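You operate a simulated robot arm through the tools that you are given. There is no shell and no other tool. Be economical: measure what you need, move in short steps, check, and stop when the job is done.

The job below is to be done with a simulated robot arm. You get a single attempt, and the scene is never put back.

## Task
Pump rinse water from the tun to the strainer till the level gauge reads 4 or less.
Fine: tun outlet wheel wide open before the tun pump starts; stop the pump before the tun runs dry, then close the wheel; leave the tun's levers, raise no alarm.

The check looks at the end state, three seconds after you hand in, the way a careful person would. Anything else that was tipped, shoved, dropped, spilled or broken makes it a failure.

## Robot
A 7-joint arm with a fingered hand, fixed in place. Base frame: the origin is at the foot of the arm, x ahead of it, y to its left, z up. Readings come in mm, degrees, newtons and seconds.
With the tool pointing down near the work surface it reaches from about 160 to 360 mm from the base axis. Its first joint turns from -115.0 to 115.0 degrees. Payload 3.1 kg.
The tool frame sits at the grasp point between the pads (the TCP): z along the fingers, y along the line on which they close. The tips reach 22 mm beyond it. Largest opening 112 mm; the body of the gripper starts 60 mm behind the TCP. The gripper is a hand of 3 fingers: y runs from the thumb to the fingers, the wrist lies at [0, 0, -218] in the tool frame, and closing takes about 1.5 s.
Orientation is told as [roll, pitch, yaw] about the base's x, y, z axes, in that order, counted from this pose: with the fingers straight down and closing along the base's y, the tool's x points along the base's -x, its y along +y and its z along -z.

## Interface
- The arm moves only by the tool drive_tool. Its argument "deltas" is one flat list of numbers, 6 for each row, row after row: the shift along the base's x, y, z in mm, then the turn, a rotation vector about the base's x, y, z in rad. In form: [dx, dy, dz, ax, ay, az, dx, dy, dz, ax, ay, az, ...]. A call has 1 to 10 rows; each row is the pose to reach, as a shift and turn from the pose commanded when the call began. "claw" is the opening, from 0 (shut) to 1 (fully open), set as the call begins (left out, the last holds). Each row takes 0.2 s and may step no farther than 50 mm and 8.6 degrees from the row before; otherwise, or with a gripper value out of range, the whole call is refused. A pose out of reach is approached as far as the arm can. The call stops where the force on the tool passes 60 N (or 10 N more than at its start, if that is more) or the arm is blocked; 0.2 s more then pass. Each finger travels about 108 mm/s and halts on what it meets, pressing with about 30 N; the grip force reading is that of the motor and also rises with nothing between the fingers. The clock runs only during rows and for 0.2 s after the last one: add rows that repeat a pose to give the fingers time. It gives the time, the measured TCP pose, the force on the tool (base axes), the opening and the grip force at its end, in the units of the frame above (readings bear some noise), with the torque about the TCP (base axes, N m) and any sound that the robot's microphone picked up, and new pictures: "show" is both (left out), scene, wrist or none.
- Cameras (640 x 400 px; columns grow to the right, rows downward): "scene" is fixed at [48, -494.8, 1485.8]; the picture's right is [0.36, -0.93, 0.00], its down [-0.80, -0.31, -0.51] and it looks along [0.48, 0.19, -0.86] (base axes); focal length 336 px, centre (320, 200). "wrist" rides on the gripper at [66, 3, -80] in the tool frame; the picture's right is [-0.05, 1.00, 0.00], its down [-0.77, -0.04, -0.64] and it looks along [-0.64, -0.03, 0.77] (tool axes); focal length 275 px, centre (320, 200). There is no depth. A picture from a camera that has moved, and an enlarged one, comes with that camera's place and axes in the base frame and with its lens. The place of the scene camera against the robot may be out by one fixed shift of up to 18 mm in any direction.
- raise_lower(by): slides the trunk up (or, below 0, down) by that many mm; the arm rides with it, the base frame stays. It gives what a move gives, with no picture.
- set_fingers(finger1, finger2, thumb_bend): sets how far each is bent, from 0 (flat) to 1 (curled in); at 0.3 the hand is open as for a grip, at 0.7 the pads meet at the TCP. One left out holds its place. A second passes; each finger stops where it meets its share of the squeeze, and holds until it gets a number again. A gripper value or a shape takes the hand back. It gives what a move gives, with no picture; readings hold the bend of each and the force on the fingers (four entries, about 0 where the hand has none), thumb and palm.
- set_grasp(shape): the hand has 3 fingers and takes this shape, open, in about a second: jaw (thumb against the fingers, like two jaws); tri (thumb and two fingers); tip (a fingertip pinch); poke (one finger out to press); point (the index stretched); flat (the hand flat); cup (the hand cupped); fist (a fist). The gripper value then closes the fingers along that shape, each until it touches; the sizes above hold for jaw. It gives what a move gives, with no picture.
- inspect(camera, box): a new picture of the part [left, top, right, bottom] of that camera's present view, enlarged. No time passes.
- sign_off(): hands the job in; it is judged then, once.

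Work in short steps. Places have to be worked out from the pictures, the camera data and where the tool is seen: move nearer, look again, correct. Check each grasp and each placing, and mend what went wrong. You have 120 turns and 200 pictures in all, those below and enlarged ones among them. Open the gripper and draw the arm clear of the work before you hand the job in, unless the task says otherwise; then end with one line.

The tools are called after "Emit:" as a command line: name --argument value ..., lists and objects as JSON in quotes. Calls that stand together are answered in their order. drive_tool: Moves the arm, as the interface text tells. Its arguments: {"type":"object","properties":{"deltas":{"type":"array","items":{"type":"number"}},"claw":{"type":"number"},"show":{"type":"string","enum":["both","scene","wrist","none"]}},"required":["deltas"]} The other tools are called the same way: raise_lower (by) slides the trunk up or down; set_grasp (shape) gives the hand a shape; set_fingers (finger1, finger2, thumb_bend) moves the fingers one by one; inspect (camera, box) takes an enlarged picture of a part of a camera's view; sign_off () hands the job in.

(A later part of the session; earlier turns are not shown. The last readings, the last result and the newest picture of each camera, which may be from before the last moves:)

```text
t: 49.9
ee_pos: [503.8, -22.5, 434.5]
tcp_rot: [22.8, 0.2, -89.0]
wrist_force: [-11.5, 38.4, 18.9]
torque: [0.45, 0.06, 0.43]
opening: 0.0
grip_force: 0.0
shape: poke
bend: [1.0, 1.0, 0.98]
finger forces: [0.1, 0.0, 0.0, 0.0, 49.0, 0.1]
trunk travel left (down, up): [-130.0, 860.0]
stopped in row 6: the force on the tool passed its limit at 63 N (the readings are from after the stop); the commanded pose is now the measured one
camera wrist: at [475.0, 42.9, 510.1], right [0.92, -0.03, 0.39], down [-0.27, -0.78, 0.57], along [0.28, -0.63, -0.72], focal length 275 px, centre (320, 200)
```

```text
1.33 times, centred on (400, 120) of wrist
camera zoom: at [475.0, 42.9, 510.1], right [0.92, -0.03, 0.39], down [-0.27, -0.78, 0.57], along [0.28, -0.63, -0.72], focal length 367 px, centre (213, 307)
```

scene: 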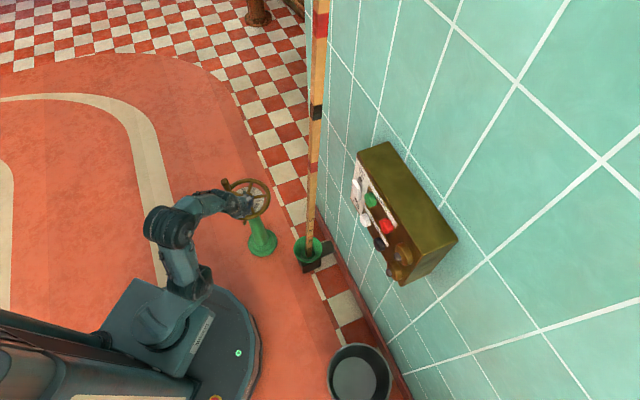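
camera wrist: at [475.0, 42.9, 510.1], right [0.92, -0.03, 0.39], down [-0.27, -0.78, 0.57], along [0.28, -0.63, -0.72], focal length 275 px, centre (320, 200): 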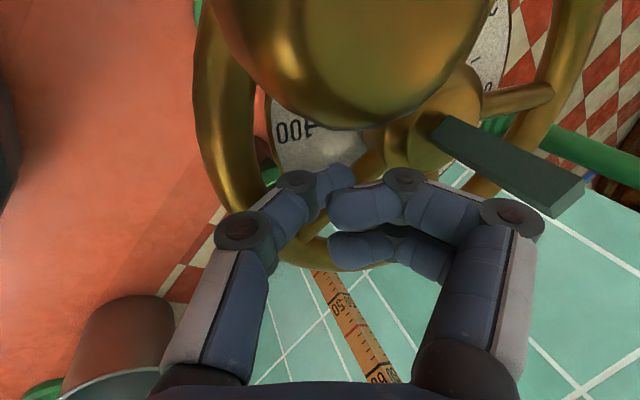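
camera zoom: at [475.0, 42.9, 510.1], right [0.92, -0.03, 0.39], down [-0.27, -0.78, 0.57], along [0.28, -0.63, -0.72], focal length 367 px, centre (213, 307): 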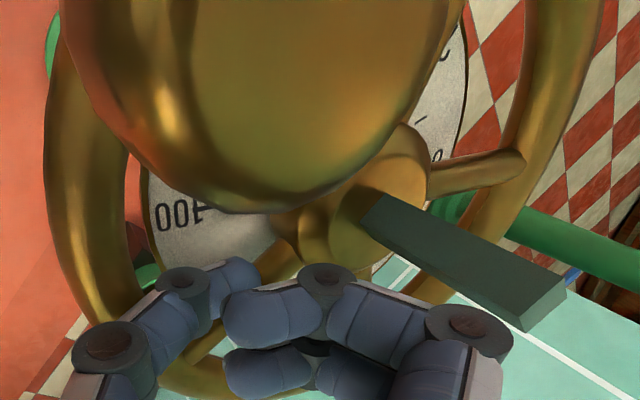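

Hit strong resistance, likely the end stop. Back off, retract and read the dial.

Emit:
drive_tool --deltas '[0, 5, 3, 0, 0, 0, -10, 5, 24, 0, 0, 0, -28, 5, 66, 0, 0, 0, -45, 5, 106, 0, 0, 0, -60, 20, 140, 0, 0, 0]' --show "wrist"

Emit:
inspect --camera "wrist" --box '[240, 0, 520, 180]'

Emit:
inspect --camera "scene" --box '[200, 150, 290, 240]'

```text
t: 51.1
ee_pos: [442.8, -7.8, 572.1]
tcp_rot: [22.5, 0.2, -89.5]
wrist_force: [0.0, 0.2, 0.4]
torque: [-0.02, 0.01, -0.02]
opening: 0.0
grip_force: 0.1
shape: poke
bend: [1.0, 1.0, 0.46]
finger forces: [0.0, 0.0, 0.0, 0.0, 0.0, 0.1]
trunk travel left (down, up): [-130.0, 860.0]
camera wrist: at [414.5, 58.3, 648.6], right [0.92, -0.04, 0.38], down [-0.27, -0.78, 0.57], along [0.27, -0.63, -0.73], focal length 275 px, centre (320, 200)
```

wrist: 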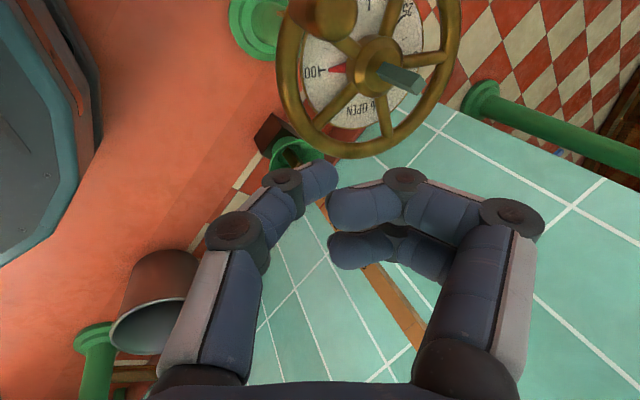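

```text
2.22 times, centred on (380, 90) of wrist
camera zoom: at [414.5, 58.3, 648.6], right [0.92, -0.04, 0.38], down [-0.27, -0.78, 0.57], along [0.27, -0.63, -0.73], focal length 612 px, centre (187, 444)
```

zoom: 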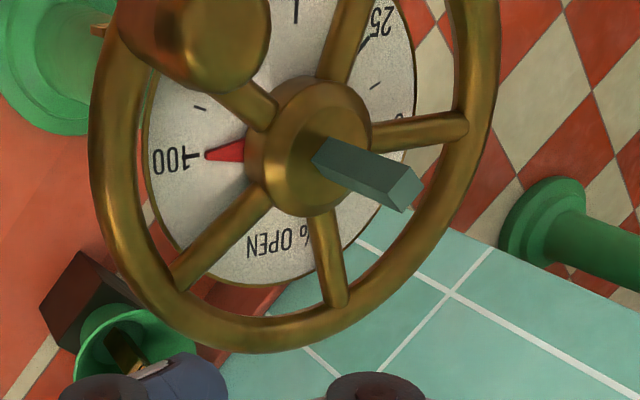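

```text
4.44 times, centred on (245, 195) of scene
camera zoom: at [48.0, -494.8, 1485.8], right [0.36, -0.93, 0.0], down [-0.8, -0.31, -0.51], along [0.48, 0.19, -0.86], focal length 1493 px, centre (653, 222)
```

zoom: 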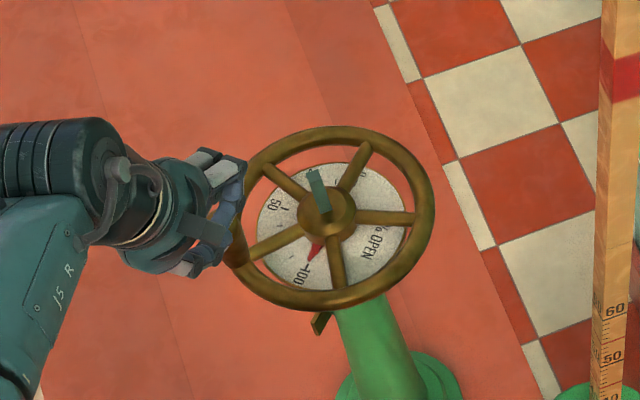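

Dial reads 100 % — wide open. Now for the panel: I'll raise the trunk and swing the hand horizontal, with the camera side oriented so it looks along the wall to the right.

Emit:
raise_lower --by 250

Emit:
drive_tool --deltas '[-10, 0, 0, 0, -0.13, 0, -20, 0, 0, 0, -0.26, 0, -30, -10, 0, 0, -0.39, 0, -40, -20, 0, 0, -0.52, 0, -50, -20, 0, 0, -0.65, 0, -50, -20, 0, 0, -0.78, 0, -50, -20, 0, 0, -0.91, 0, -50, -20, 0, 0, -1.04, 0, -50, -20, 0, 0, -1.17, 0]' --show "none"

Emit:
drive_tool --deltas '[-10, -25, 0, 0, 0, -0.14, -25, -60, 0, 0, 0, -0.28, -50, -95, 0, 0, 0, -0.42, -75, -130, 0, 0, 0, -0.56, -95, -165, 0, 0, 0, -0.7, -115, -195, 0, 0, 0, -0.8]' --show "both"

```text
t: 53.7
ee_pos: [443.7, -7.9, 822.1]
tcp_rot: [22.4, 0.3, -89.4]
wrist_force: [-0.1, 0.3, 0.2]
torque: [0.01, 0.04, 0.01]
opening: 0.2
grip_force: 0.1
shape: poke
bend: [1.0, 1.0, 0.46]
finger forces: [0.1, 0.0, 0.1, 0.1, 0.0, 0.0]
trunk travel left (down, up): [-380.0, 610.0]
```

```text
t: 55.7
ee_pos: [411.2, -32.1, 823.9]
tcp_rot: [89.6, -0.4, -89.5]
wrist_force: [0.1, 0.2, 0.0]
torque: [0.01, 0.0, 0.01]
opening: 0.2
grip_force: 0.0
shape: poke
bend: [1.0, 1.0, 0.46]
finger forces: [0.0, 0.0, 0.0, 0.0, 0.0, 0.0]
out of reach, approached as far as the arm can: row 8, 9
trunk travel left (down, up): [-380.0, 610.0]
```

```text
t: 57.1
ee_pos: [350.3, -225.0, 823.3]
tcp_rot: [88.2, -0.3, -135.1]
wrist_force: [-0.3, 0.4, 0.2]
torque: [0.01, 0.01, 0.01]
opening: 0.0
grip_force: 0.1
shape: poke
bend: [1.0, 1.0, 0.46]
finger forces: [0.0, 0.1, 0.0, 0.0, 0.0, 0.0]
out of reach, approached as far as the arm can: row 1, 2, 3, 4, 5, 6
trunk travel left (down, up): [-380.0, 610.0]
camera wrist: at [341.4, -120.7, 828.5], right [-0.01, -0.05, 1.0], down [-1.0, -0.09, -0.01], along [0.09, -0.99, -0.05], focal length 275 px, centre (320, 200)
```

scene: 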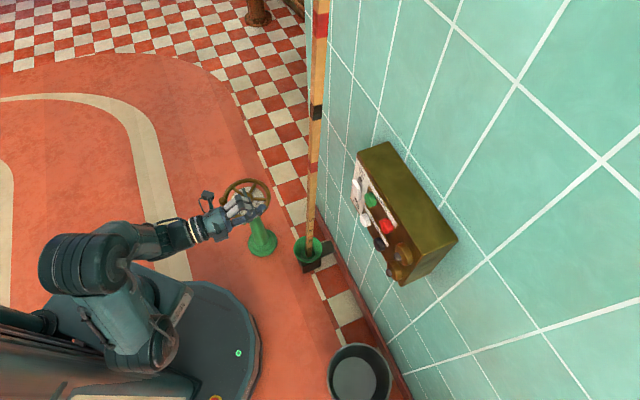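
wrist: 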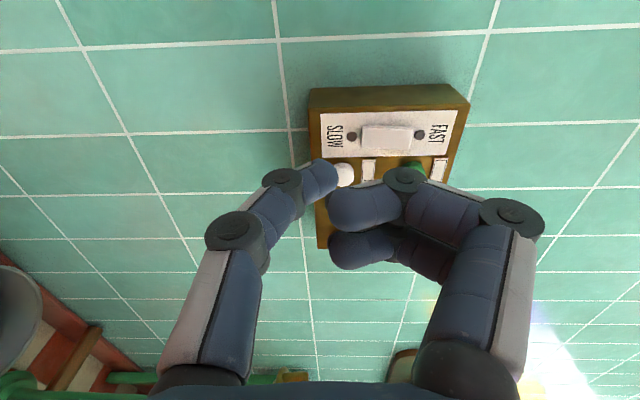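

White button triangulates to ≈(403,-461,843), matching before. I'll move to ~50 mm in front of it.

Emit:
drive_tool --deltas '[0, -45, 5, 0, 0, 0, 0, -90, 10, 0, 0, 0, 1, -135, 15, 0, 0, 0, 2, -180, 20, 0, 0, 0]' --show "both"

Emit:
inspect --camera "scene" --box '[310, 140, 470, 300]'

```text
t: 58.1
ee_pos: [344.6, -392.1, 849.1]
tcp_rot: [89.5, -0.5, -135.5]
wrist_force: [-0.3, 0.6, 0.6]
torque: [-0.01, -0.02, 0.0]
opening: 0.0
grip_force: 0.1
shape: poke
bend: [1.0, 1.0, 0.46]
finger forces: [0.0, 0.0, 0.0, 0.0, 0.0, 0.1]
out of reach, approached as far as the arm can: row 1, 2
trunk travel left (down, up): [-380.0, 610.0]
camera wrist: at [335.7, -288.5, 853.5], right [-0.02, -0.03, 1.0], down [-1.0, -0.09, -0.03], along [0.09, -1.0, -0.03], focal length 275 px, centre (320, 200)
```

scene: 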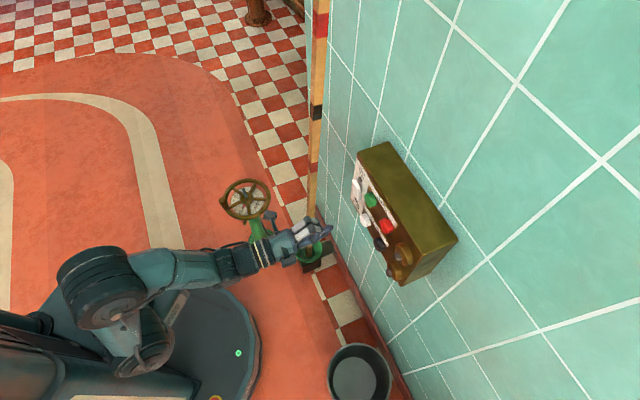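
wrist: 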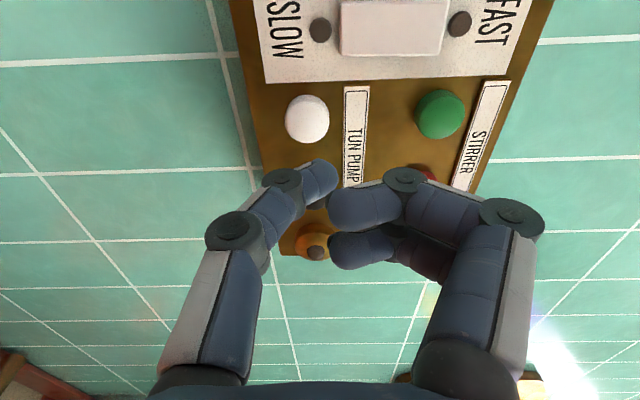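

```text
2.50 times, centred on (390, 220) of scene
camera zoom: at [48.0, -494.8, 1485.8], right [0.36, -0.93, 0.0], down [-0.8, -0.31, -0.51], along [0.48, 0.19, -0.86], focal length 840 px, centre (145, 150)
```

zoom: 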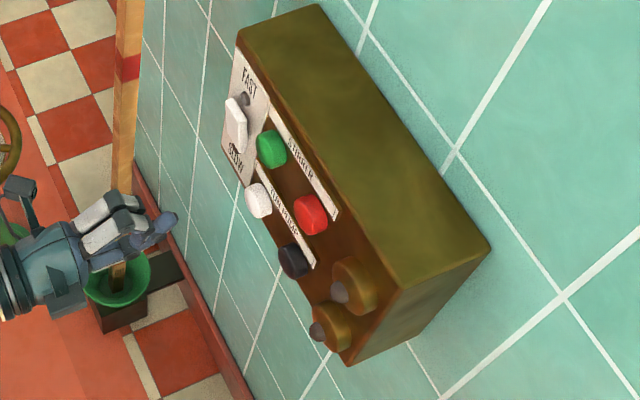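

White cap at ≈(402,-454,842); the thumb tip is 62 mm out and aligned along the wall, 7 mm high. Advance 48 mm, corrected.

Emit:
drive_tool --deltas '[10, -10, -7, 0, 0, 0, 22, -22, -7, 0, 0, 0, 33, -35, -7, 0, 0, 0]' --show "both"

Emit:
inspect --camera "scene" --box '[330, 160, 430, 260]'

Emit:
inspect --camera "wrist" --box '[220, 60, 420, 260]'

```text
t: 58.9
ee_pos: [379.2, -424.3, 844.6]
tcp_rot: [89.5, -0.5, -135.7]
wrist_force: [0.6, 0.6, -0.2]
torque: [-0.01, 0.0, 0.01]
opening: 0.0
grip_force: 0.0
shape: poke
bend: [1.0, 1.0, 0.46]
finger forces: [0.1, 0.1, 0.1, 0.1, 0.1, 0.0]
trunk travel left (down, up): [-380.0, 610.0]
camera wrist: at [371.2, -321.5, 847.8], right [-0.02, -0.03, 1.0], down [-1.0, -0.08, -0.02], along [0.08, -1.0, -0.03], focal length 275 px, centre (320, 200)
```

scene: 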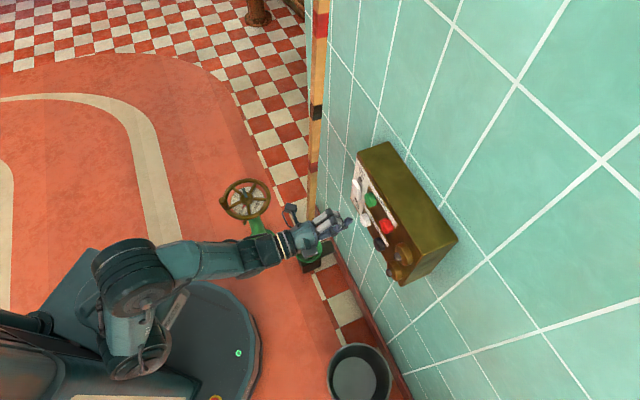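
wrist: 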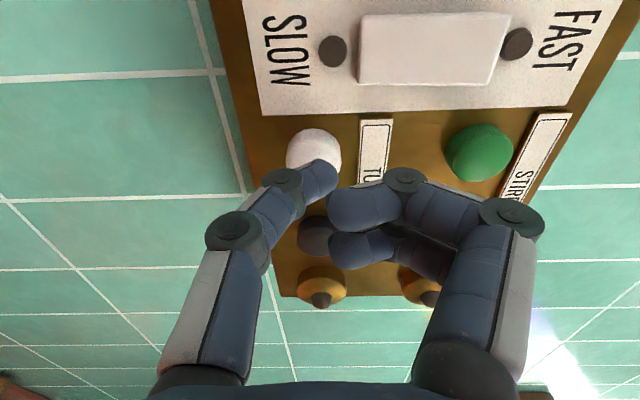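

```text
4.00 times, centred on (380, 210) of scene
camera zoom: at [48.0, -494.8, 1485.8], right [0.36, -0.93, 0.0], down [-0.8, -0.31, -0.51], along [0.48, 0.19, -0.86], focal length 1343 px, centre (80, 160)
```

zoom: 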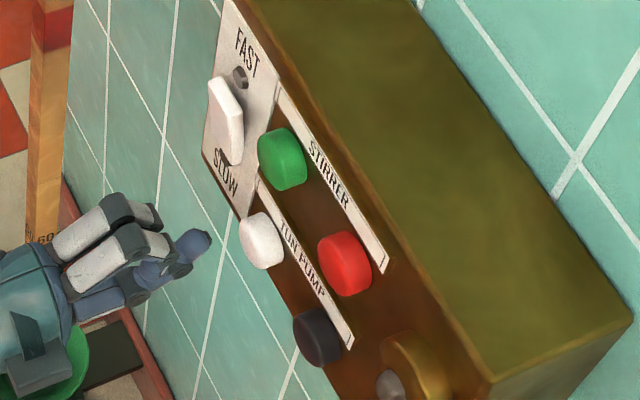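

```text
2.00 times, centred on (320, 160) of wrist
camera zoom: at [371.2, -321.5, 847.8], right [-0.02, -0.03, 1.0], down [-1.0, -0.08, -0.02], along [0.08, -1.0, -0.03], focal length 551 px, centre (320, 280)
```

zoom: 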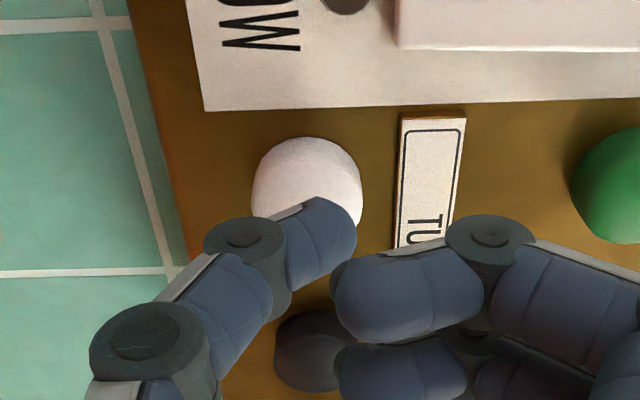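

Aligned; about 17 mm to contact. I'll press white in small steps, then pull back 30 mm.

Emit:
drive_tool --deltas '[8, -8, -4, 0, 0, 0, 11, -12, -4, 0, 0, 0, 14, -15, -4, 0, 0, 0, 16, -17, -4, 0, 0, 0]' --show "wrist"

```text
t: 59.9
ee_pos: [390.6, -429.4, 840.7]
tcp_rot: [89.5, -0.5, -135.7]
wrist_force: [-0.1, -0.3, 0.4]
torque: [0.0, 0.02, 0.0]
opening: 0.0
grip_force: 0.1
shape: poke
bend: [1.0, 1.0, 0.46]
finger forces: [0.1, 0.1, 0.0, 0.1, 0.1, 0.0]
out of reach, approached as far as the arm can: row 1, 2, 3, 4
trunk travel left (down, up): [-380.0, 610.0]
camera wrist: at [381.1, -326.9, 844.4], right [-0.02, -0.03, 1.0], down [-1.0, -0.09, -0.02], along [0.09, -1.0, -0.03], focal length 275 px, centre (320, 200)
```

wrist: 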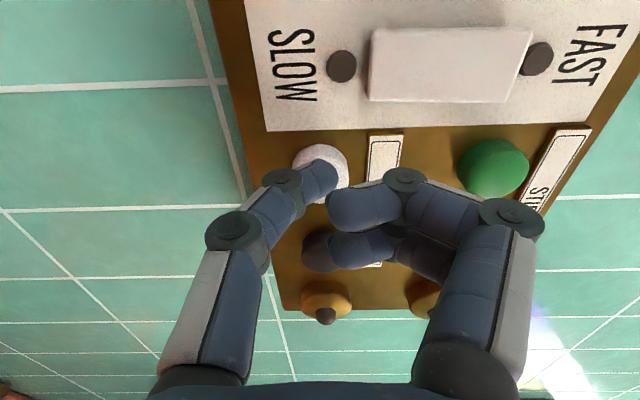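

The arm hit its reach limit just short. I'll back off slightly and change the trunk height to gain reach.

Emit:
drive_tool --deltas '[-14, 14, 2, 0, 0, 0, -25, 25, 2, 0, 0, 0]' --show "none"

Emit:
raise_lower --by -80

Emit:
drive_tool --deltas '[0, 0, 40, 0, 0, 0, 0, 0, 80, 0, 0, 0]' --show "scene"

```text
t: 60.5
ee_pos: [364.2, -407.0, 842.2]
tcp_rot: [89.6, -0.4, -135.6]
wrist_force: [0.0, 0.8, 1.0]
torque: [0.0, -0.06, 0.04]
opening: 0.0
grip_force: 0.1
shape: poke
bend: [1.0, 1.0, 0.46]
finger forces: [0.1, 0.0, 0.0, 0.0, 0.0, 0.1]
trunk travel left (down, up): [-380.0, 610.0]
```

```text
t: 61.7
ee_pos: [364.9, -406.5, 761.0]
tcp_rot: [89.5, -0.6, -135.3]
wrist_force: [-0.1, 0.2, 0.1]
torque: [-0.04, 0.01, -0.01]
opening: 0.0
grip_force: 0.0
shape: poke
bend: [1.0, 1.0, 0.46]
finger forces: [0.0, 0.0, 0.0, 0.0, 0.0, 0.0]
trunk travel left (down, up): [-300.0, 690.0]
```

```text
t: 62.3
ee_pos: [366.2, -406.7, 842.5]
tcp_rot: [89.6, -0.5, -135.4]
wrist_force: [0.1, -1.1, -0.2]
torque: [-0.04, 0.01, 0.0]
opening: 0.0
grip_force: 0.0
shape: poke
bend: [1.0, 1.0, 0.46]
finger forces: [0.1, 0.0, 0.0, 0.0, 0.0, 0.0]
trunk travel left (down, up): [-300.0, 690.0]
```

scene: 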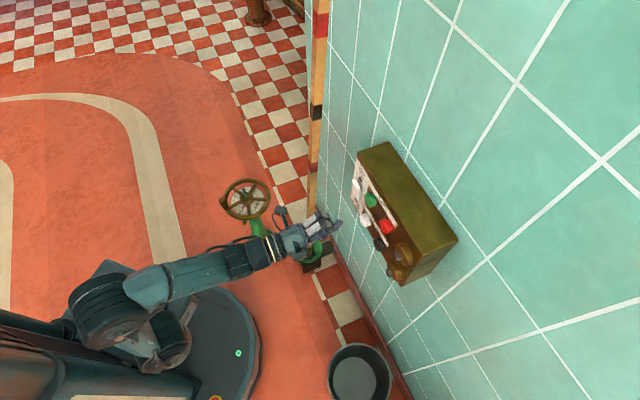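

Now press again from here, aimed at (403,-454,842) plus a few mm.

Emit:
drive_tool --deltas '[12, -18, -1, 0, 0, 0, 19, -28, -1, 0, 0, 0, 22, -32, -1, 0, 0, 0, 25, -35, -1, 0, 0, 0, 27, -38, -1, 0, 0, 0]' --show "wrist"

```text
t: 63.5
ee_pos: [392.4, -444.7, 840.9]
tcp_rot: [89.5, -0.6, -135.3]
wrist_force: [-1.0, 2.7, 0.3]
torque: [0.0, 0.0, -0.01]
opening: 0.0
grip_force: 0.0
shape: poke
bend: [1.0, 1.0, 0.46]
finger forces: [0.0, 0.1, 0.0, 0.1, 2.4, 0.0]
trunk travel left (down, up): [-300.0, 690.0]
heard: click
camera wrist: at [384.4, -340.5, 844.9], right [-0.02, -0.03, 1.0], down [-1.0, -0.09, -0.02], along [0.09, -1.0, -0.03], focal length 275 px, centre (320, 200)
```

wrist: 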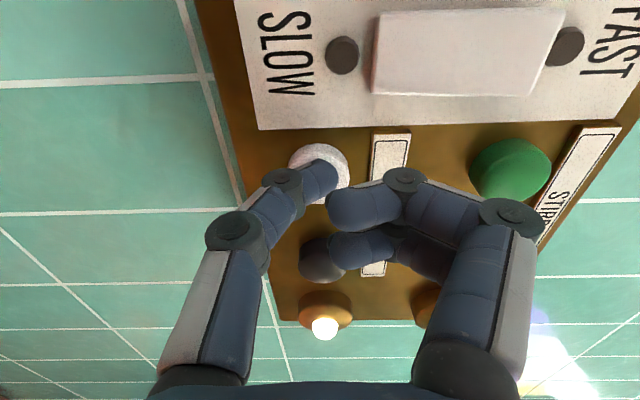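

Click heard and the pump lamp is lit: pump running. Pull back and turn right to watch the gauge.

Emit:
drive_tool --deltas '[-25, 25, 0, 0, 0, -0.05, -45, 30, 0, 0, 0, -0.19, -60, 30, 0, 0, 0, -0.33, -75, 30, 0, 0, 0, -0.47, -85, 30, 0, 0, 0, -0.61, -90, 30, 0, 0, 0, -0.75, -95, 30, 0, 0, 0, -0.89, -95, 30, 0, 0, 0, -1.0]' --show "wrist"

Emit:
inspect --camera "wrist" --box '[340, 50, 500, 170]'

```text
t: 65.3
ee_pos: [296.2, -415.5, 841.3]
tcp_rot: [89.6, -0.5, 167.0]
wrist_force: [-1.0, 0.9, -0.3]
torque: [-0.02, 0.01, 0.02]
opening: 0.0
grip_force: 0.1
shape: poke
bend: [1.0, 1.0, 0.46]
finger forces: [0.0, 0.0, 0.0, 0.0, 0.1, 0.0]
trunk travel left (down, up): [-300.0, 690.0]
camera wrist: at [379.8, -351.0, 844.4], right [-0.04, 0.0, 1.0], down [-0.61, 0.79, -0.02], along [-0.79, -0.61, -0.03], focal length 275 px, centre (320, 200)
```

wrist: 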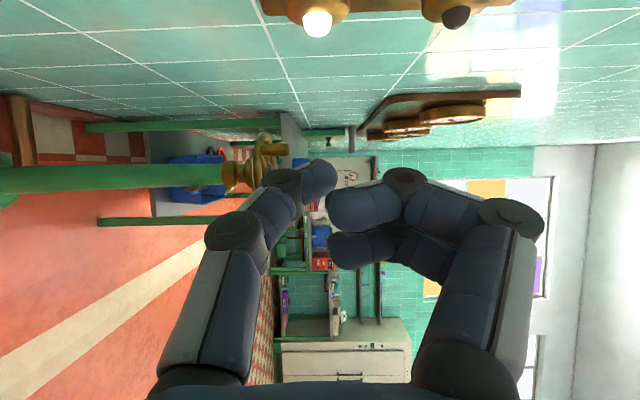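

```text
3.33 times, centred on (420, 110) of wrist
camera zoom: at [379.8, -351.0, 844.4], right [-0.04, 0.0, 1.0], down [-0.61, 0.79, -0.02], along [-0.79, -0.61, -0.03], focal length 918 px, centre (-13, 500)
```

zoom: 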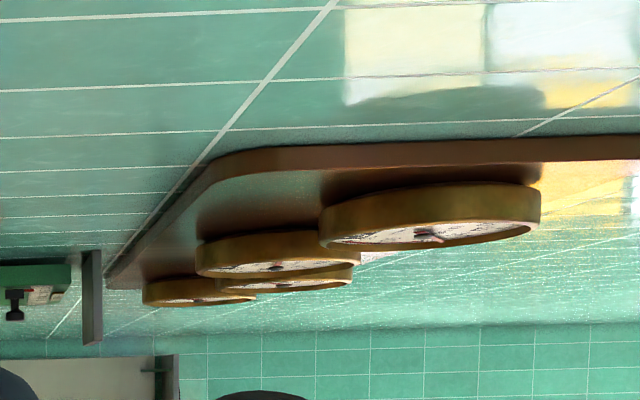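

View is too grazing; move the camera away from the wall.

Emit:
drive_tool --deltas '[-25, 40, 0, 0, 0, 0, -55, 78, 0, 0, 0, 0, -85, 115, 0, 0, 0, 0, -115, 150, 0, 0, 0, 0, -136, 175, 0, 0, 0, 0]' --show "wrist"

Emit:
inspect --camera "wrist" --box '[340, 50, 500, 170]'

```text
t: 66.5
ee_pos: [190.1, -255.4, 825.8]
tcp_rot: [89.7, -1.5, 167.5]
wrist_force: [-0.7, -0.5, -0.4]
torque: [0.02, 0.01, -0.01]
opening: 0.0
grip_force: 0.1
shape: poke
bend: [1.0, 1.0, 0.46]
finger forces: [0.0, 0.0, 0.0, 0.1, 0.0, 0.0]
out of reach, approached as far as the arm can: row 4, 5
trunk travel left (down, up): [-300.0, 690.0]
camera wrist: at [273.1, -190.1, 828.4], right [-0.02, 0.0, 1.0], down [-0.62, 0.79, -0.01], along [-0.79, -0.62, -0.02], focal length 275 px, centre (320, 200)
```

wrist: 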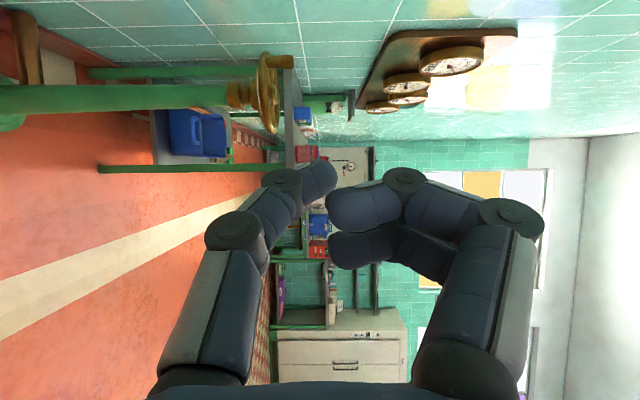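

```text
3.33 times, centred on (420, 110) of wrist
camera zoom: at [273.1, -190.1, 828.4], right [-0.02, 0.0, 1.0], down [-0.62, 0.79, -0.01], along [-0.79, -0.62, -0.02], focal length 918 px, centre (-13, 500)
```

zoom: 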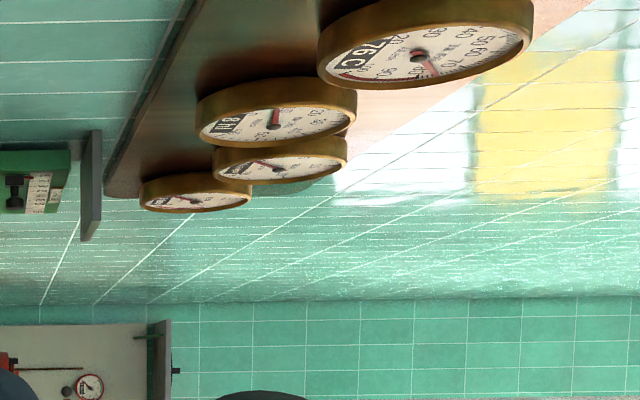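

Emit:
inspect --camera "wrist" --box '[382, 66, 432, 98]'

```text
12.50 times, centred on (407, 82) of wrist
camera zoom: at [273.1, -190.1, 828.4], right [-0.02, 0.0, 1.0], down [-0.62, 0.79, -0.01], along [-0.79, -0.62, -0.02], focal length 3441 px, centre (-768, 1675)
```

zoom: 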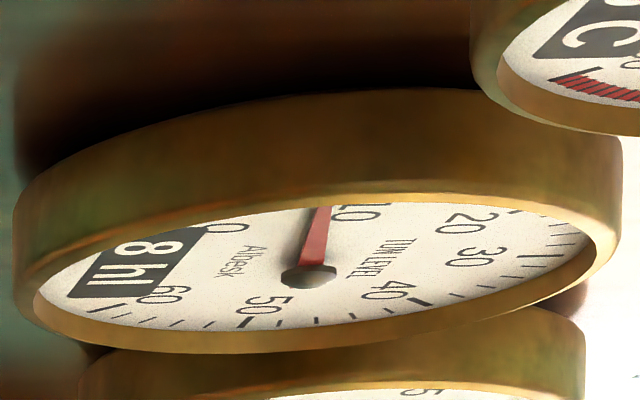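

TUN LEVEL still reads 8 hl after ~3 s. Wait 2 s here to find the rate.

Emit:
drive_tool --deltas '[0, 0, 0, 0, 0, 0, 0, 0, 0, 0, 0, 0, 0, 0, 0, 0, 0, 0, 0, 0, 0, 0, 0, 0, 0, 0, 0, 0, 0, 0, 0, 0, 0, 0, 0, 0, 0, 0, 0, 0, 0, 0, 0, 0, 0, 0, 0, 0, 0, 0, 0, 0, 0, 0, 0, 0, 0, 0, 0, 0]' --show "none"

Emit:
inspect --camera "wrist" --box '[382, 66, 432, 98]'

```text
t: 68.7
ee_pos: [189.8, -255.4, 828.3]
tcp_rot: [89.7, -1.5, 167.6]
wrist_force: [0.0, 0.0, -0.2]
torque: [0.02, -0.01, 0.0]
opening: 0.1
grip_force: 0.0
shape: poke
bend: [1.0, 1.0, 0.46]
finger forces: [0.0, 0.1, 0.0, 0.0, 0.0, 0.0]
trunk travel left (down, up): [-300.0, 690.0]
```

```text
12.50 times, centred on (407, 82) of wrist
camera zoom: at [272.6, -190.6, 830.3], right [-0.02, 0.0, 1.0], down [-0.62, 0.79, -0.01], along [-0.79, -0.62, -0.02], focal length 3441 px, centre (-768, 1675)
```

zoom: 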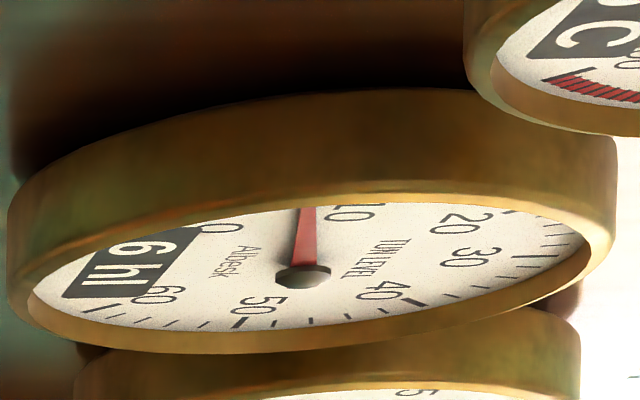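

6 hl now, so roughly 0.5–0.8 hl/s. Returning to the stop button takes ~3 s; wait 1 s more and recheck.

Emit:
drive_tool --deltas '[0, 0, 0, 0, 0, 0, 0, 0, 0, 0, 0, 0, 0, 0, 0, 0, 0, 0, 0, 0, 0, 0, 0, 0]' --show "none"

Emit:
inspect --camera "wrist" --box '[382, 66, 432, 98]'

```text
t: 69.7
ee_pos: [190.3, -253.6, 828.4]
tcp_rot: [89.6, -1.5, 167.6]
wrist_force: [0.6, -0.1, 0.6]
torque: [0.0, -0.03, -0.01]
opening: 0.0
grip_force: 0.0
shape: poke
bend: [1.0, 1.0, 0.46]
finger forces: [0.1, 0.0, 0.0, 0.1, 0.0, 0.0]
trunk travel left (down, up): [-300.0, 690.0]
```

```text
12.50 times, centred on (407, 82) of wrist
camera zoom: at [272.6, -190.5, 830.5], right [-0.02, 0.0, 1.0], down [-0.62, 0.79, -0.01], along [-0.79, -0.62, -0.02], focal length 3441 px, centre (-768, 1675)
```

zoom: 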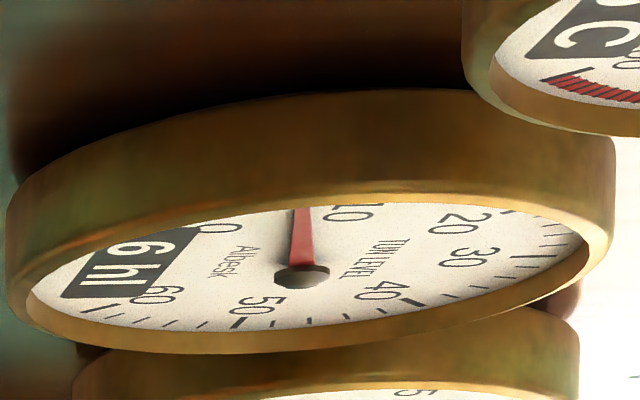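

Still 6. Another ~1.2 s wait and look, to pin the rate.

Emit:
drive_tool --deltas '[0, 0, 0, 0, 0, 0, 0, 0, 0, 0, 0, 0, 0, 0, 0, 0, 0, 0, 0, 0, 0, 0, 0, 0, 0, 0, 0, 0, 0, 0]' --show "none"

Emit:
inspect --camera "wrist" --box '[382, 66, 432, 98]'

```text
t: 70.9
ee_pos: [189.5, -255.4, 827.7]
tcp_rot: [89.7, -1.4, 167.6]
wrist_force: [0.3, 0.3, 0.3]
torque: [0.02, -0.03, 0.0]
opening: 0.1
grip_force: 0.1
shape: poke
bend: [1.0, 1.0, 0.46]
finger forces: [0.0, 0.1, 0.1, 0.0, 0.1, 0.0]
trunk travel left (down, up): [-300.0, 690.0]
```

```text
12.50 times, centred on (407, 82) of wrist
camera zoom: at [272.6, -190.3, 830.4], right [-0.02, 0.0, 1.0], down [-0.62, 0.79, -0.01], along [-0.79, -0.62, -0.02], focal length 3441 px, centre (-768, 1675)
```

zoom: 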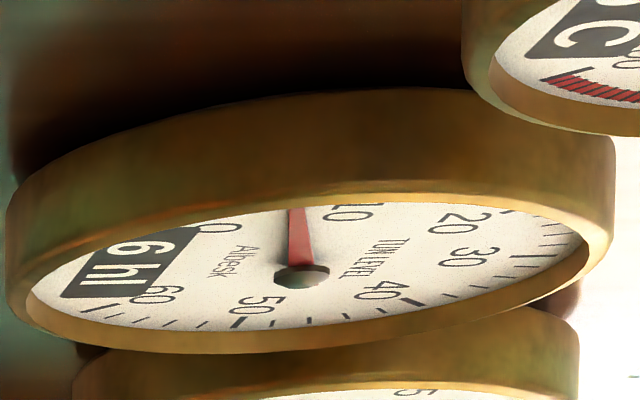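

Consistent with ≈0.45 hl/s and ~5.5 hl now. Wait 1.8 s more, then verify before leaving.

Emit:
drive_tool --deltas '[0, 0, 0, 0, 0, 0, 0, 0, 0, 0, 0, 0, 0, 0, 0, 0, 0, 0, 0, 0, 0, 0, 0, 0, 0, 0, 0, 0, 0, 0, 0, 0, 0, 0, 0, 0, 0, 0, 0, 0, 0, 0, 0, 0, 0, 0, 0, 0]' --show "none"

Emit:
inspect --camera "wrist" --box '[382, 66, 432, 98]'

```text
t: 72.7
ee_pos: [189.2, -253.9, 828.1]
tcp_rot: [89.8, -1.5, 167.5]
wrist_force: [1.1, -0.6, 0.0]
torque: [-0.04, 0.02, 0.0]
opening: 0.0
grip_force: 0.1
shape: poke
bend: [1.0, 1.0, 0.46]
finger forces: [0.0, 0.0, 0.0, 0.0, 0.0, 0.0]
trunk travel left (down, up): [-300.0, 690.0]
```

```text
12.50 times, centred on (407, 82) of wrist
camera zoom: at [272.6, -190.2, 830.1], right [-0.02, 0.0, 1.0], down [-0.62, 0.79, -0.01], along [-0.79, -0.62, -0.02], focal length 3441 px, centre (-768, 1675)
```

zoom: 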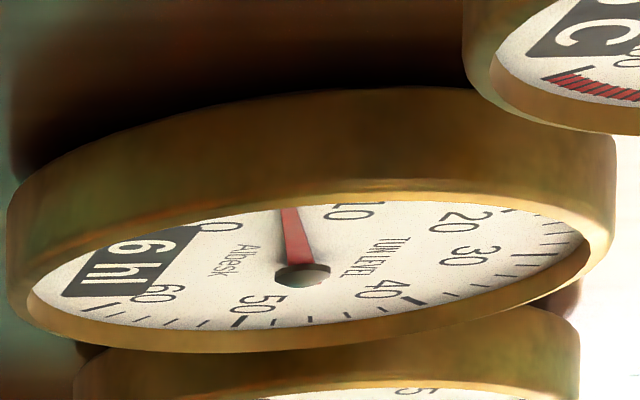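

The display steps by 2 (still 6), but the needle moves steadily: ≈5.2 hl now, ≈0.3 hl/s. Wait 2 s more.

Emit:
drive_tool --deltas '[0, 0, 0, 0, 0, 0, 0, 0, 0, 0, 0, 0, 0, 0, 0, 0, 0, 0, 0, 0, 0, 0, 0, 0, 0, 0, 0, 0, 0, 0, 0, 0, 0, 0, 0, 0, 0, 0, 0, 0, 0, 0, 0, 0, 0, 0, 0, 0, 0, 0, 0, 0, 0, 0, 0, 0, 0, 0, 0, 0]' --show "none"

Emit:
inspect --camera "wrist" --box '[382, 66, 432, 98]'

```text
t: 74.9
ee_pos: [189.3, -253.8, 827.1]
tcp_rot: [89.7, -1.6, 167.6]
wrist_force: [0.0, 0.3, -0.4]
torque: [0.01, -0.04, 0.02]
opening: 0.1
grip_force: 0.1
shape: poke
bend: [1.0, 1.0, 0.46]
finger forces: [0.1, 0.1, 0.0, 0.0, 0.1, 0.1]
trunk travel left (down, up): [-300.0, 690.0]
```

```text
12.50 times, centred on (407, 82) of wrist
camera zoom: at [272.6, -190.1, 830.0], right [-0.02, 0.0, 1.0], down [-0.62, 0.79, -0.01], along [-0.79, -0.62, -0.02], focal length 3441 px, centre (-768, 1675)
```

zoom: 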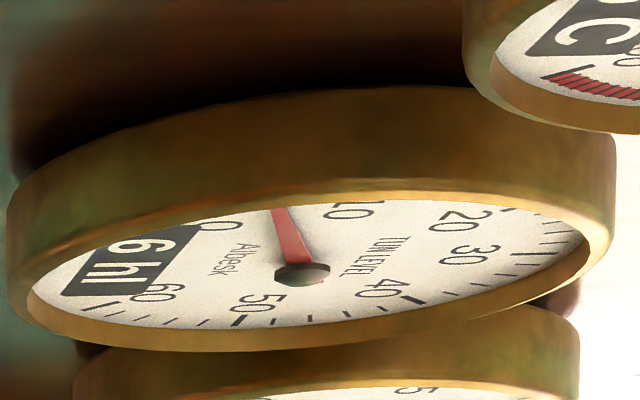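

Needle continues down, display about to flip. Wait another 1.4 s.

Emit:
drive_tool --deltas '[0, 0, 0, 0, 0, 0, 0, 0, 0, 0, 0, 0, 0, 0, 0, 0, 0, 0, 0, 0, 0, 0, 0, 0, 0, 0, 0, 0, 0, 0, 0, 0, 0, 0, 0, 0]' --show "none"

Emit:
inspect --camera "wrist" --box '[382, 66, 432, 98]'

```text
t: 76.3
ee_pos: [189.8, -254.3, 827.6]
tcp_rot: [89.6, -1.5, 167.5]
wrist_force: [0.3, -1.1, 0.2]
torque: [0.01, 0.0, -0.01]
opening: 0.0
grip_force: 0.1
shape: poke
bend: [1.0, 1.0, 0.46]
finger forces: [0.1, 0.1, 0.0, 0.0, 0.1, 0.1]
trunk travel left (down, up): [-300.0, 690.0]
```

```text
12.50 times, centred on (407, 82) of wrist
camera zoom: at [272.6, -190.0, 830.1], right [-0.02, 0.0, 1.0], down [-0.62, 0.79, -0.01], along [-0.79, -0.62, -0.02], focal length 3441 px, centre (-768, 1675)
```

zoom: 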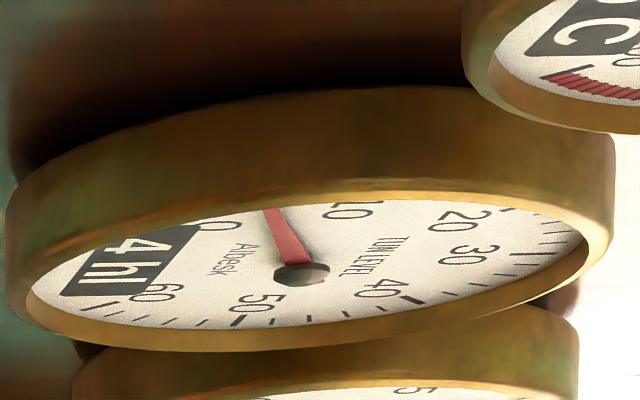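

Now 4 hl and falling. Go to the ready position in front of the black stop button.

Emit:
drive_tool --deltas '[20, -31, 2, 0, 0, 0.143, 40, -62, 4, 0, 0, 0.286, 60, -92, 6, 0, 0, 0.429, 80, -123, 8, 0, 0, 0.572, 100, -154, 10, 0, 0, 0.715, 120, -185, 12, 0, 0, 0.858, 140, -213, 13, 0, 0, 1.0]' --show "both"

Emit:
inspect --camera "scene" --box '[330, 190, 430, 290]'

```text
t: 77.9
ee_pos: [344.3, -427.4, 838.8]
tcp_rot: [89.2, -0.6, -136.6]
wrist_force: [0.7, 0.8, 0.5]
torque: [-0.02, 0.0, 0.03]
opening: 0.0
grip_force: 0.2
shape: poke
bend: [1.0, 1.0, 0.46]
finger forces: [0.0, 0.0, 0.1, 0.0, 0.0, 0.0]
out of reach, approached as far as the arm can: row 7
trunk travel left (down, up): [-300.0, 690.0]
camera wrist: at [338.0, -323.0, 841.6], right [-0.02, -0.04, 1.0], down [-1.0, -0.07, -0.02], along [0.07, -1.0, -0.03], focal length 275 px, centre (320, 200)
```

scene: 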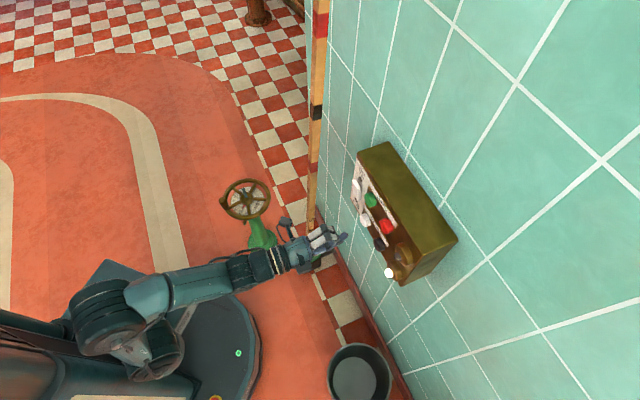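
wrist: 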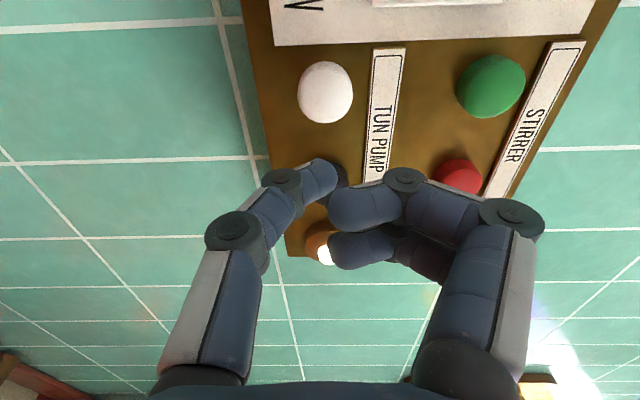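

```text
4.00 times, centred on (380, 240) of scene
camera zoom: at [48.0, -494.8, 1485.8], right [0.36, -0.93, 0.0], down [-0.8, -0.31, -0.51], along [0.48, 0.19, -0.86], focal length 1343 px, centre (80, 40)
```

zoom: 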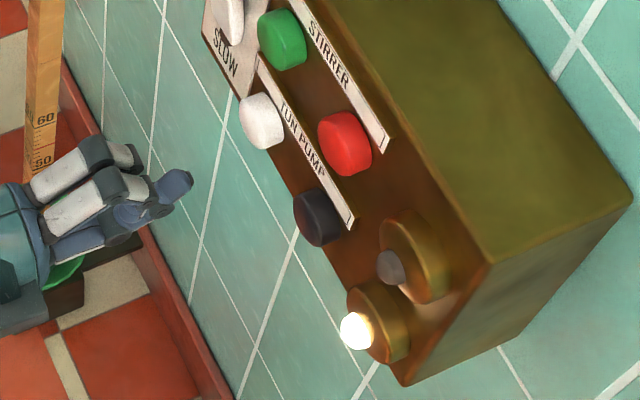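

Black button at ≈(359,-494,845). Shift along the wall, then press it in along the normal.

Emit:
drive_tool --deltas '[-25, -24, 5, 0, 0, 0, -11, -39, 5, 0, 0, 0, -1, -50, 5, 0, 0, 0, 3, -54, 5, 0, 0, 0, 6, -58, 5, 0, 0, 0]' --show "both"

```text
t: 79.1
ee_pos: [368.6, -442.1, 851.7]
tcp_rot: [89.5, -0.4, -135.9]
wrist_force: [0.6, 0.2, -0.1]
torque: [0.03, -0.02, 0.0]
opening: 0.0
grip_force: 0.1
shape: poke
bend: [1.0, 1.0, 0.46]
finger forces: [0.0, 0.0, 0.0, 0.0, 0.0, 0.1]
out of reach, approached as far as the arm can: row 1, 2, 3, 4, 5
trunk travel left (down, up): [-300.0, 690.0]
camera wrist: at [361.1, -338.1, 854.8], right [-0.02, -0.03, 1.0], down [-1.0, -0.08, -0.02], along [0.08, -1.0, -0.03], focal length 275 px, centre (320, 200)
```

scene: 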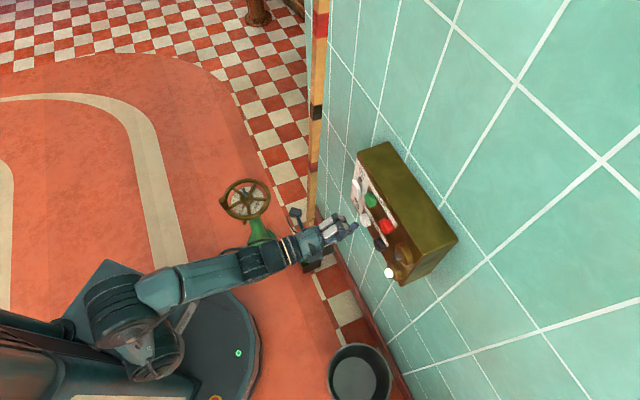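
wrist: 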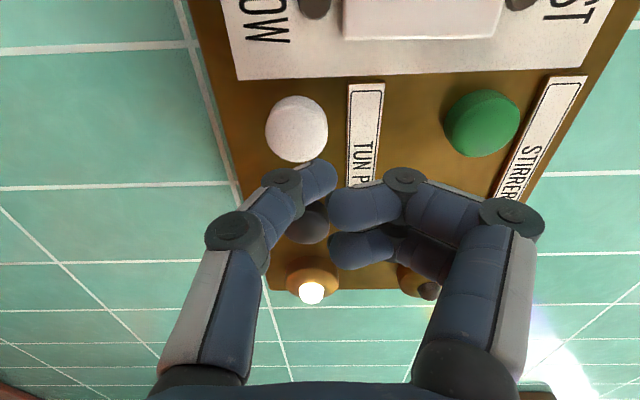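

Out of reach with that tool azimuth; I'll yaw the hand more (−0.24 rad) so the wrist can get there, and re-position 20 mm off.

Emit:
drive_tool --deltas '[-18, -5, -4, 0, 0, -0.12, -35, -19, -7, 0, 0, -0.24]' --show "wrist"

```text
t: 79.7
ee_pos: [333.1, -460.1, 842.7]
tcp_rot: [89.5, -0.5, -149.2]
wrist_force: [-0.2, -0.5, 0.5]
torque: [-0.01, 0.02, 0.02]
opening: 0.0
grip_force: 0.0
shape: poke
bend: [1.0, 1.0, 0.46]
finger forces: [0.0, 0.1, 0.0, 0.0, 0.1, 0.1]
trunk travel left (down, up): [-300.0, 690.0]
camera wrist: at [349.4, -357.7, 847.5], right [-0.03, -0.03, 1.0], down [-0.99, 0.15, -0.02], along [-0.15, -0.99, -0.03], focal length 275 px, centre (320, 200)
```

wrist: 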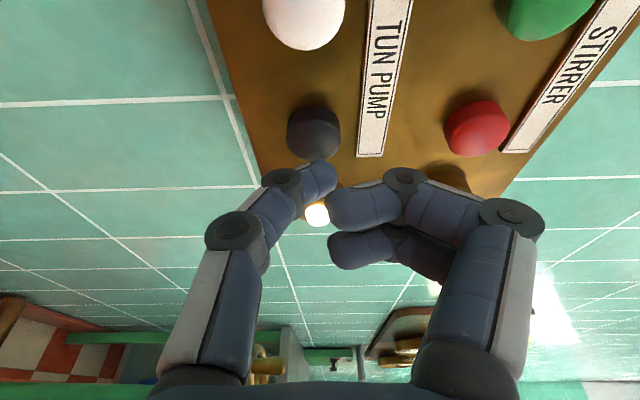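

In reach. Black at ≈(362,-492,841), tip ~21 mm away. Press.

Emit:
drive_tool --deltas '[9, -6, -1, 0, 0, 0, 16, -12, -1, 0, 0, 0, 19, -15, -1, 0, 0, 0, 22, -17, -1, 0, 0, 0, 24, -20, -1, 0, 0, 0]' --show "wrist"

```text
t: 80.9
ee_pos: [356.6, -479.7, 844.2]
tcp_rot: [89.6, -0.4, -149.2]
wrist_force: [-0.2, 1.2, -0.4]
torque: [0.01, 0.03, 0.01]
opening: 0.2
grip_force: 0.1
shape: poke
bend: [1.0, 1.0, 0.46]
finger forces: [0.0, 0.1, 0.0, 0.1, 1.0, 0.1]
trunk travel left (down, up): [-300.0, 690.0]
camera wrist: at [373.3, -376.8, 846.7], right [-0.03, -0.03, 1.0], down [-0.99, 0.15, -0.02], along [-0.15, -0.99, -0.03], focal length 275 px, centre (320, 200)
```

wrist: 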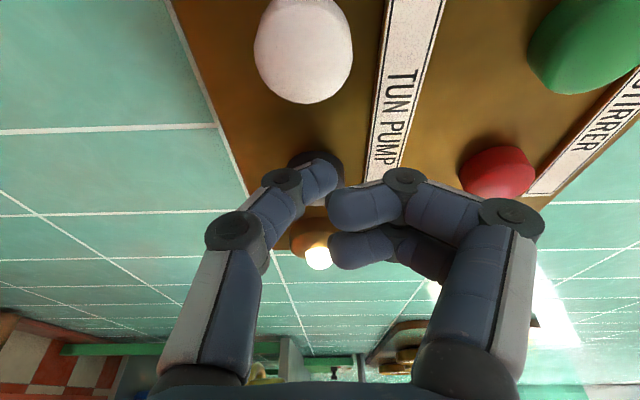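

Just touching (1 N). Push a few mm more.

Emit:
drive_tool --deltas '[2, -2, -1, 0, 0, 0, 4, -4, -1, 0, 0, 0, 6, -6, -1, 0, 0, 0]' --show "wrist"

```text
t: 81.7
ee_pos: [360.8, -484.6, 843.0]
tcp_rot: [89.5, -0.5, -149.2]
wrist_force: [-12.0, 16.6, -4.3]
torque: [0.01, 0.01, -0.08]
opening: 0.3
grip_force: 0.0
shape: poke
bend: [1.0, 1.0, 0.46]
finger forces: [0.0, 0.0, 0.0, 0.0, 19.4, 0.1]
trunk travel left (down, up): [-300.0, 690.0]
heard: click
camera wrist: at [377.6, -381.4, 846.2], right [-0.03, -0.03, 1.0], down [-0.99, 0.15, -0.02], along [-0.15, -0.99, -0.03], focal length 275 px, centre (320, 200)
```

wrist: 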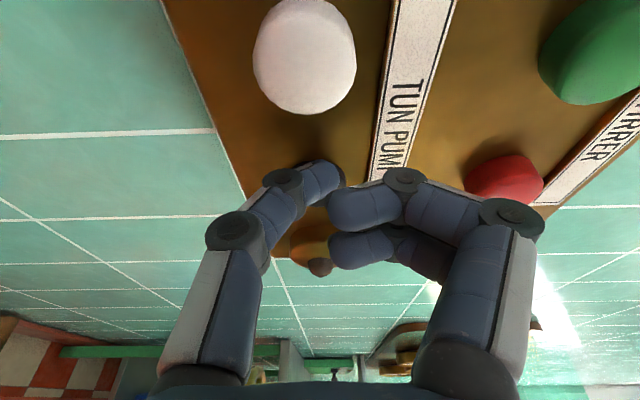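

Clicked and the lamp is out: the pump has stopped. Back away and check the gauge.

Emit:
drive_tool --deltas '[-14, 14, 0, 0, 0, 0, -35, 30, 0, 0, 0, -0.1, -60, 60, 0, 0, 0, -0.24, -85, 95, 0, 0, 0, -0.38, -110, 130, 0, 0, 0, -0.52, -135, 165, 0, 0, 0, -0.66, -155, 200, 0, 0, 0, -0.76, -165, 220, 0, 0, 0, -0.76]' --show "wrist"

Emit:
inspect --camera "wrist" --box '[382, 66, 432, 98]'

```text
t: 83.5
ee_pos: [202.4, -284.6, 835.0]
tcp_rot: [89.6, -0.6, 167.1]
wrist_force: [-0.5, 0.1, -0.7]
torque: [-0.01, -0.02, 0.01]
opening: 0.0
grip_force: 0.0
shape: poke
bend: [1.0, 1.0, 0.46]
finger forces: [0.1, 0.1, 0.1, 0.0, 0.1, 0.1]
out of reach, approached as far as the arm can: row 8
trunk travel left (down, up): [-300.0, 690.0]
camera wrist: at [286.2, -221.5, 838.0], right [-0.04, 0.0, 1.0], down [-0.61, 0.79, -0.02], along [-0.79, -0.61, -0.03], focal length 275 px, centre (320, 200)
```

wrist: 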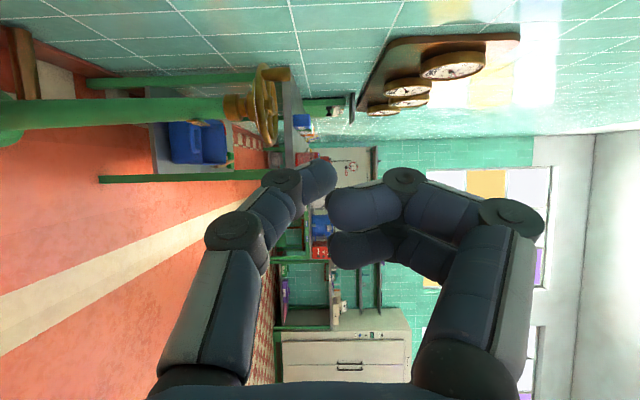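

```text
12.50 times, centred on (407, 82) of wrist
camera zoom: at [286.2, -221.5, 838.0], right [-0.04, 0.0, 1.0], down [-0.61, 0.79, -0.02], along [-0.79, -0.61, -0.03], focal length 3441 px, centre (-768, 1675)
```

zoom: 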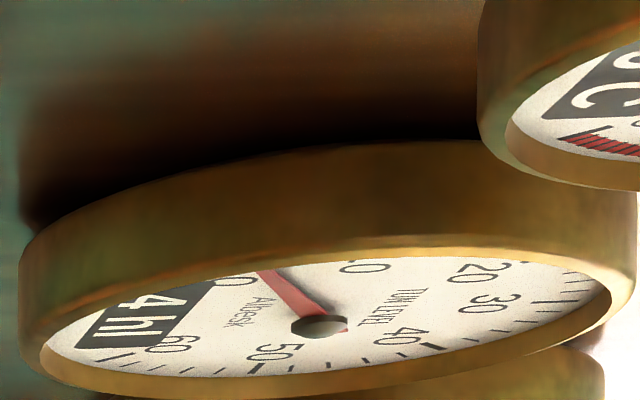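

Gauge reads 4 hl, with the pump lamp out (timeline puts it at ~3.3–3.9, well above dry). Now swing back to the wheel to close it.

Emit:
drive_tool --deltas '[16, 9, 0, 0, 0, 0.13, 32, 18, 0, 0, 0, 0.26, 48, 28, 0, 0, 0, 0.39, 64, 37, 0, 0, 0, 0.52, 80, 46, 0, 0, 0, 0.65, 96, 55, 0, 0, 0, 0.78, 112, 65, 0, 0, 0, 0.91, 128, 74, 0, 0, 0, 1.04, 144, 83, 0, 0, 0, 1.17, 160, 93, 0, 0, 0, 1.3]' --show "none"

Emit:
drive_tool --deltas '[14, 45, 0, 0, 0, 0.125, 30, 90, 0, 0, 0, 0.25, 45, 135, 0, 0, 0, 0.375, 60, 180, 0, 0, 0, 0.49]' --show "both"

```text
t: 85.7
ee_pos: [364.4, -193.0, 836.5]
tcp_rot: [89.5, -0.6, -118.1]
wrist_force: [0.2, 0.8, -1.4]
torque: [0.01, 0.04, 0.03]
opening: 0.0
grip_force: 0.2
shape: poke
bend: [1.0, 1.0, 0.46]
finger forces: [0.0, 0.1, 0.0, 0.0, 0.0, 0.0]
trunk travel left (down, up): [-300.0, 690.0]
```

```text
t: 86.7
ee_pos: [424.9, -11.7, 835.0]
tcp_rot: [89.7, -0.6, -90.1]
wrist_force: [-0.1, 0.0, 0.5]
torque: [0.02, 0.0, 0.02]
opening: 0.0
grip_force: 0.0
shape: poke
bend: [1.0, 1.0, 0.46]
finger forces: [0.0, 0.0, 0.0, 0.0, 0.0, 0.0]
trunk travel left (down, up): [-300.0, 690.0]
camera wrist: at [345.5, 55.9, 837.7], right [0.01, -0.04, 1.0], down [-0.64, -0.77, -0.02], along [0.77, -0.64, -0.03], focal length 275 px, centre (320, 200)
```

scene: 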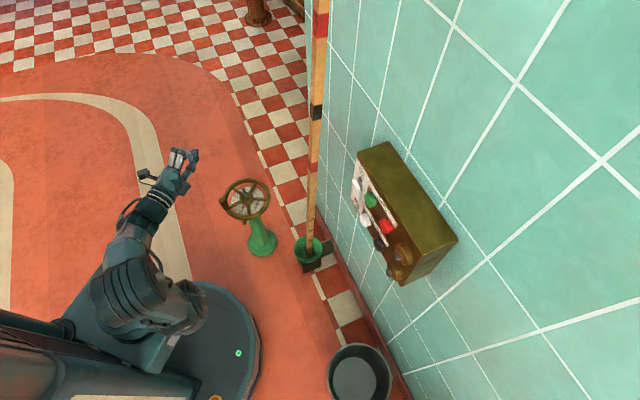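
wrist: 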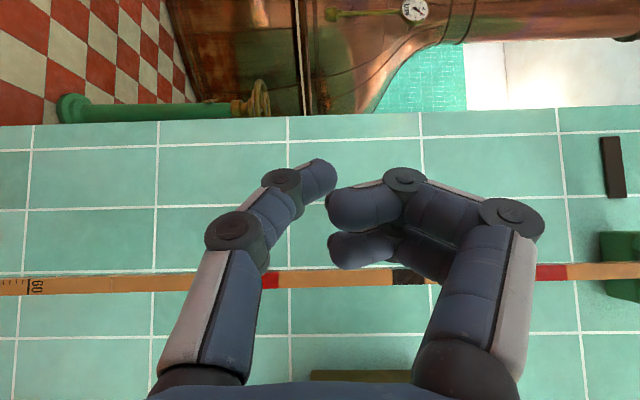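

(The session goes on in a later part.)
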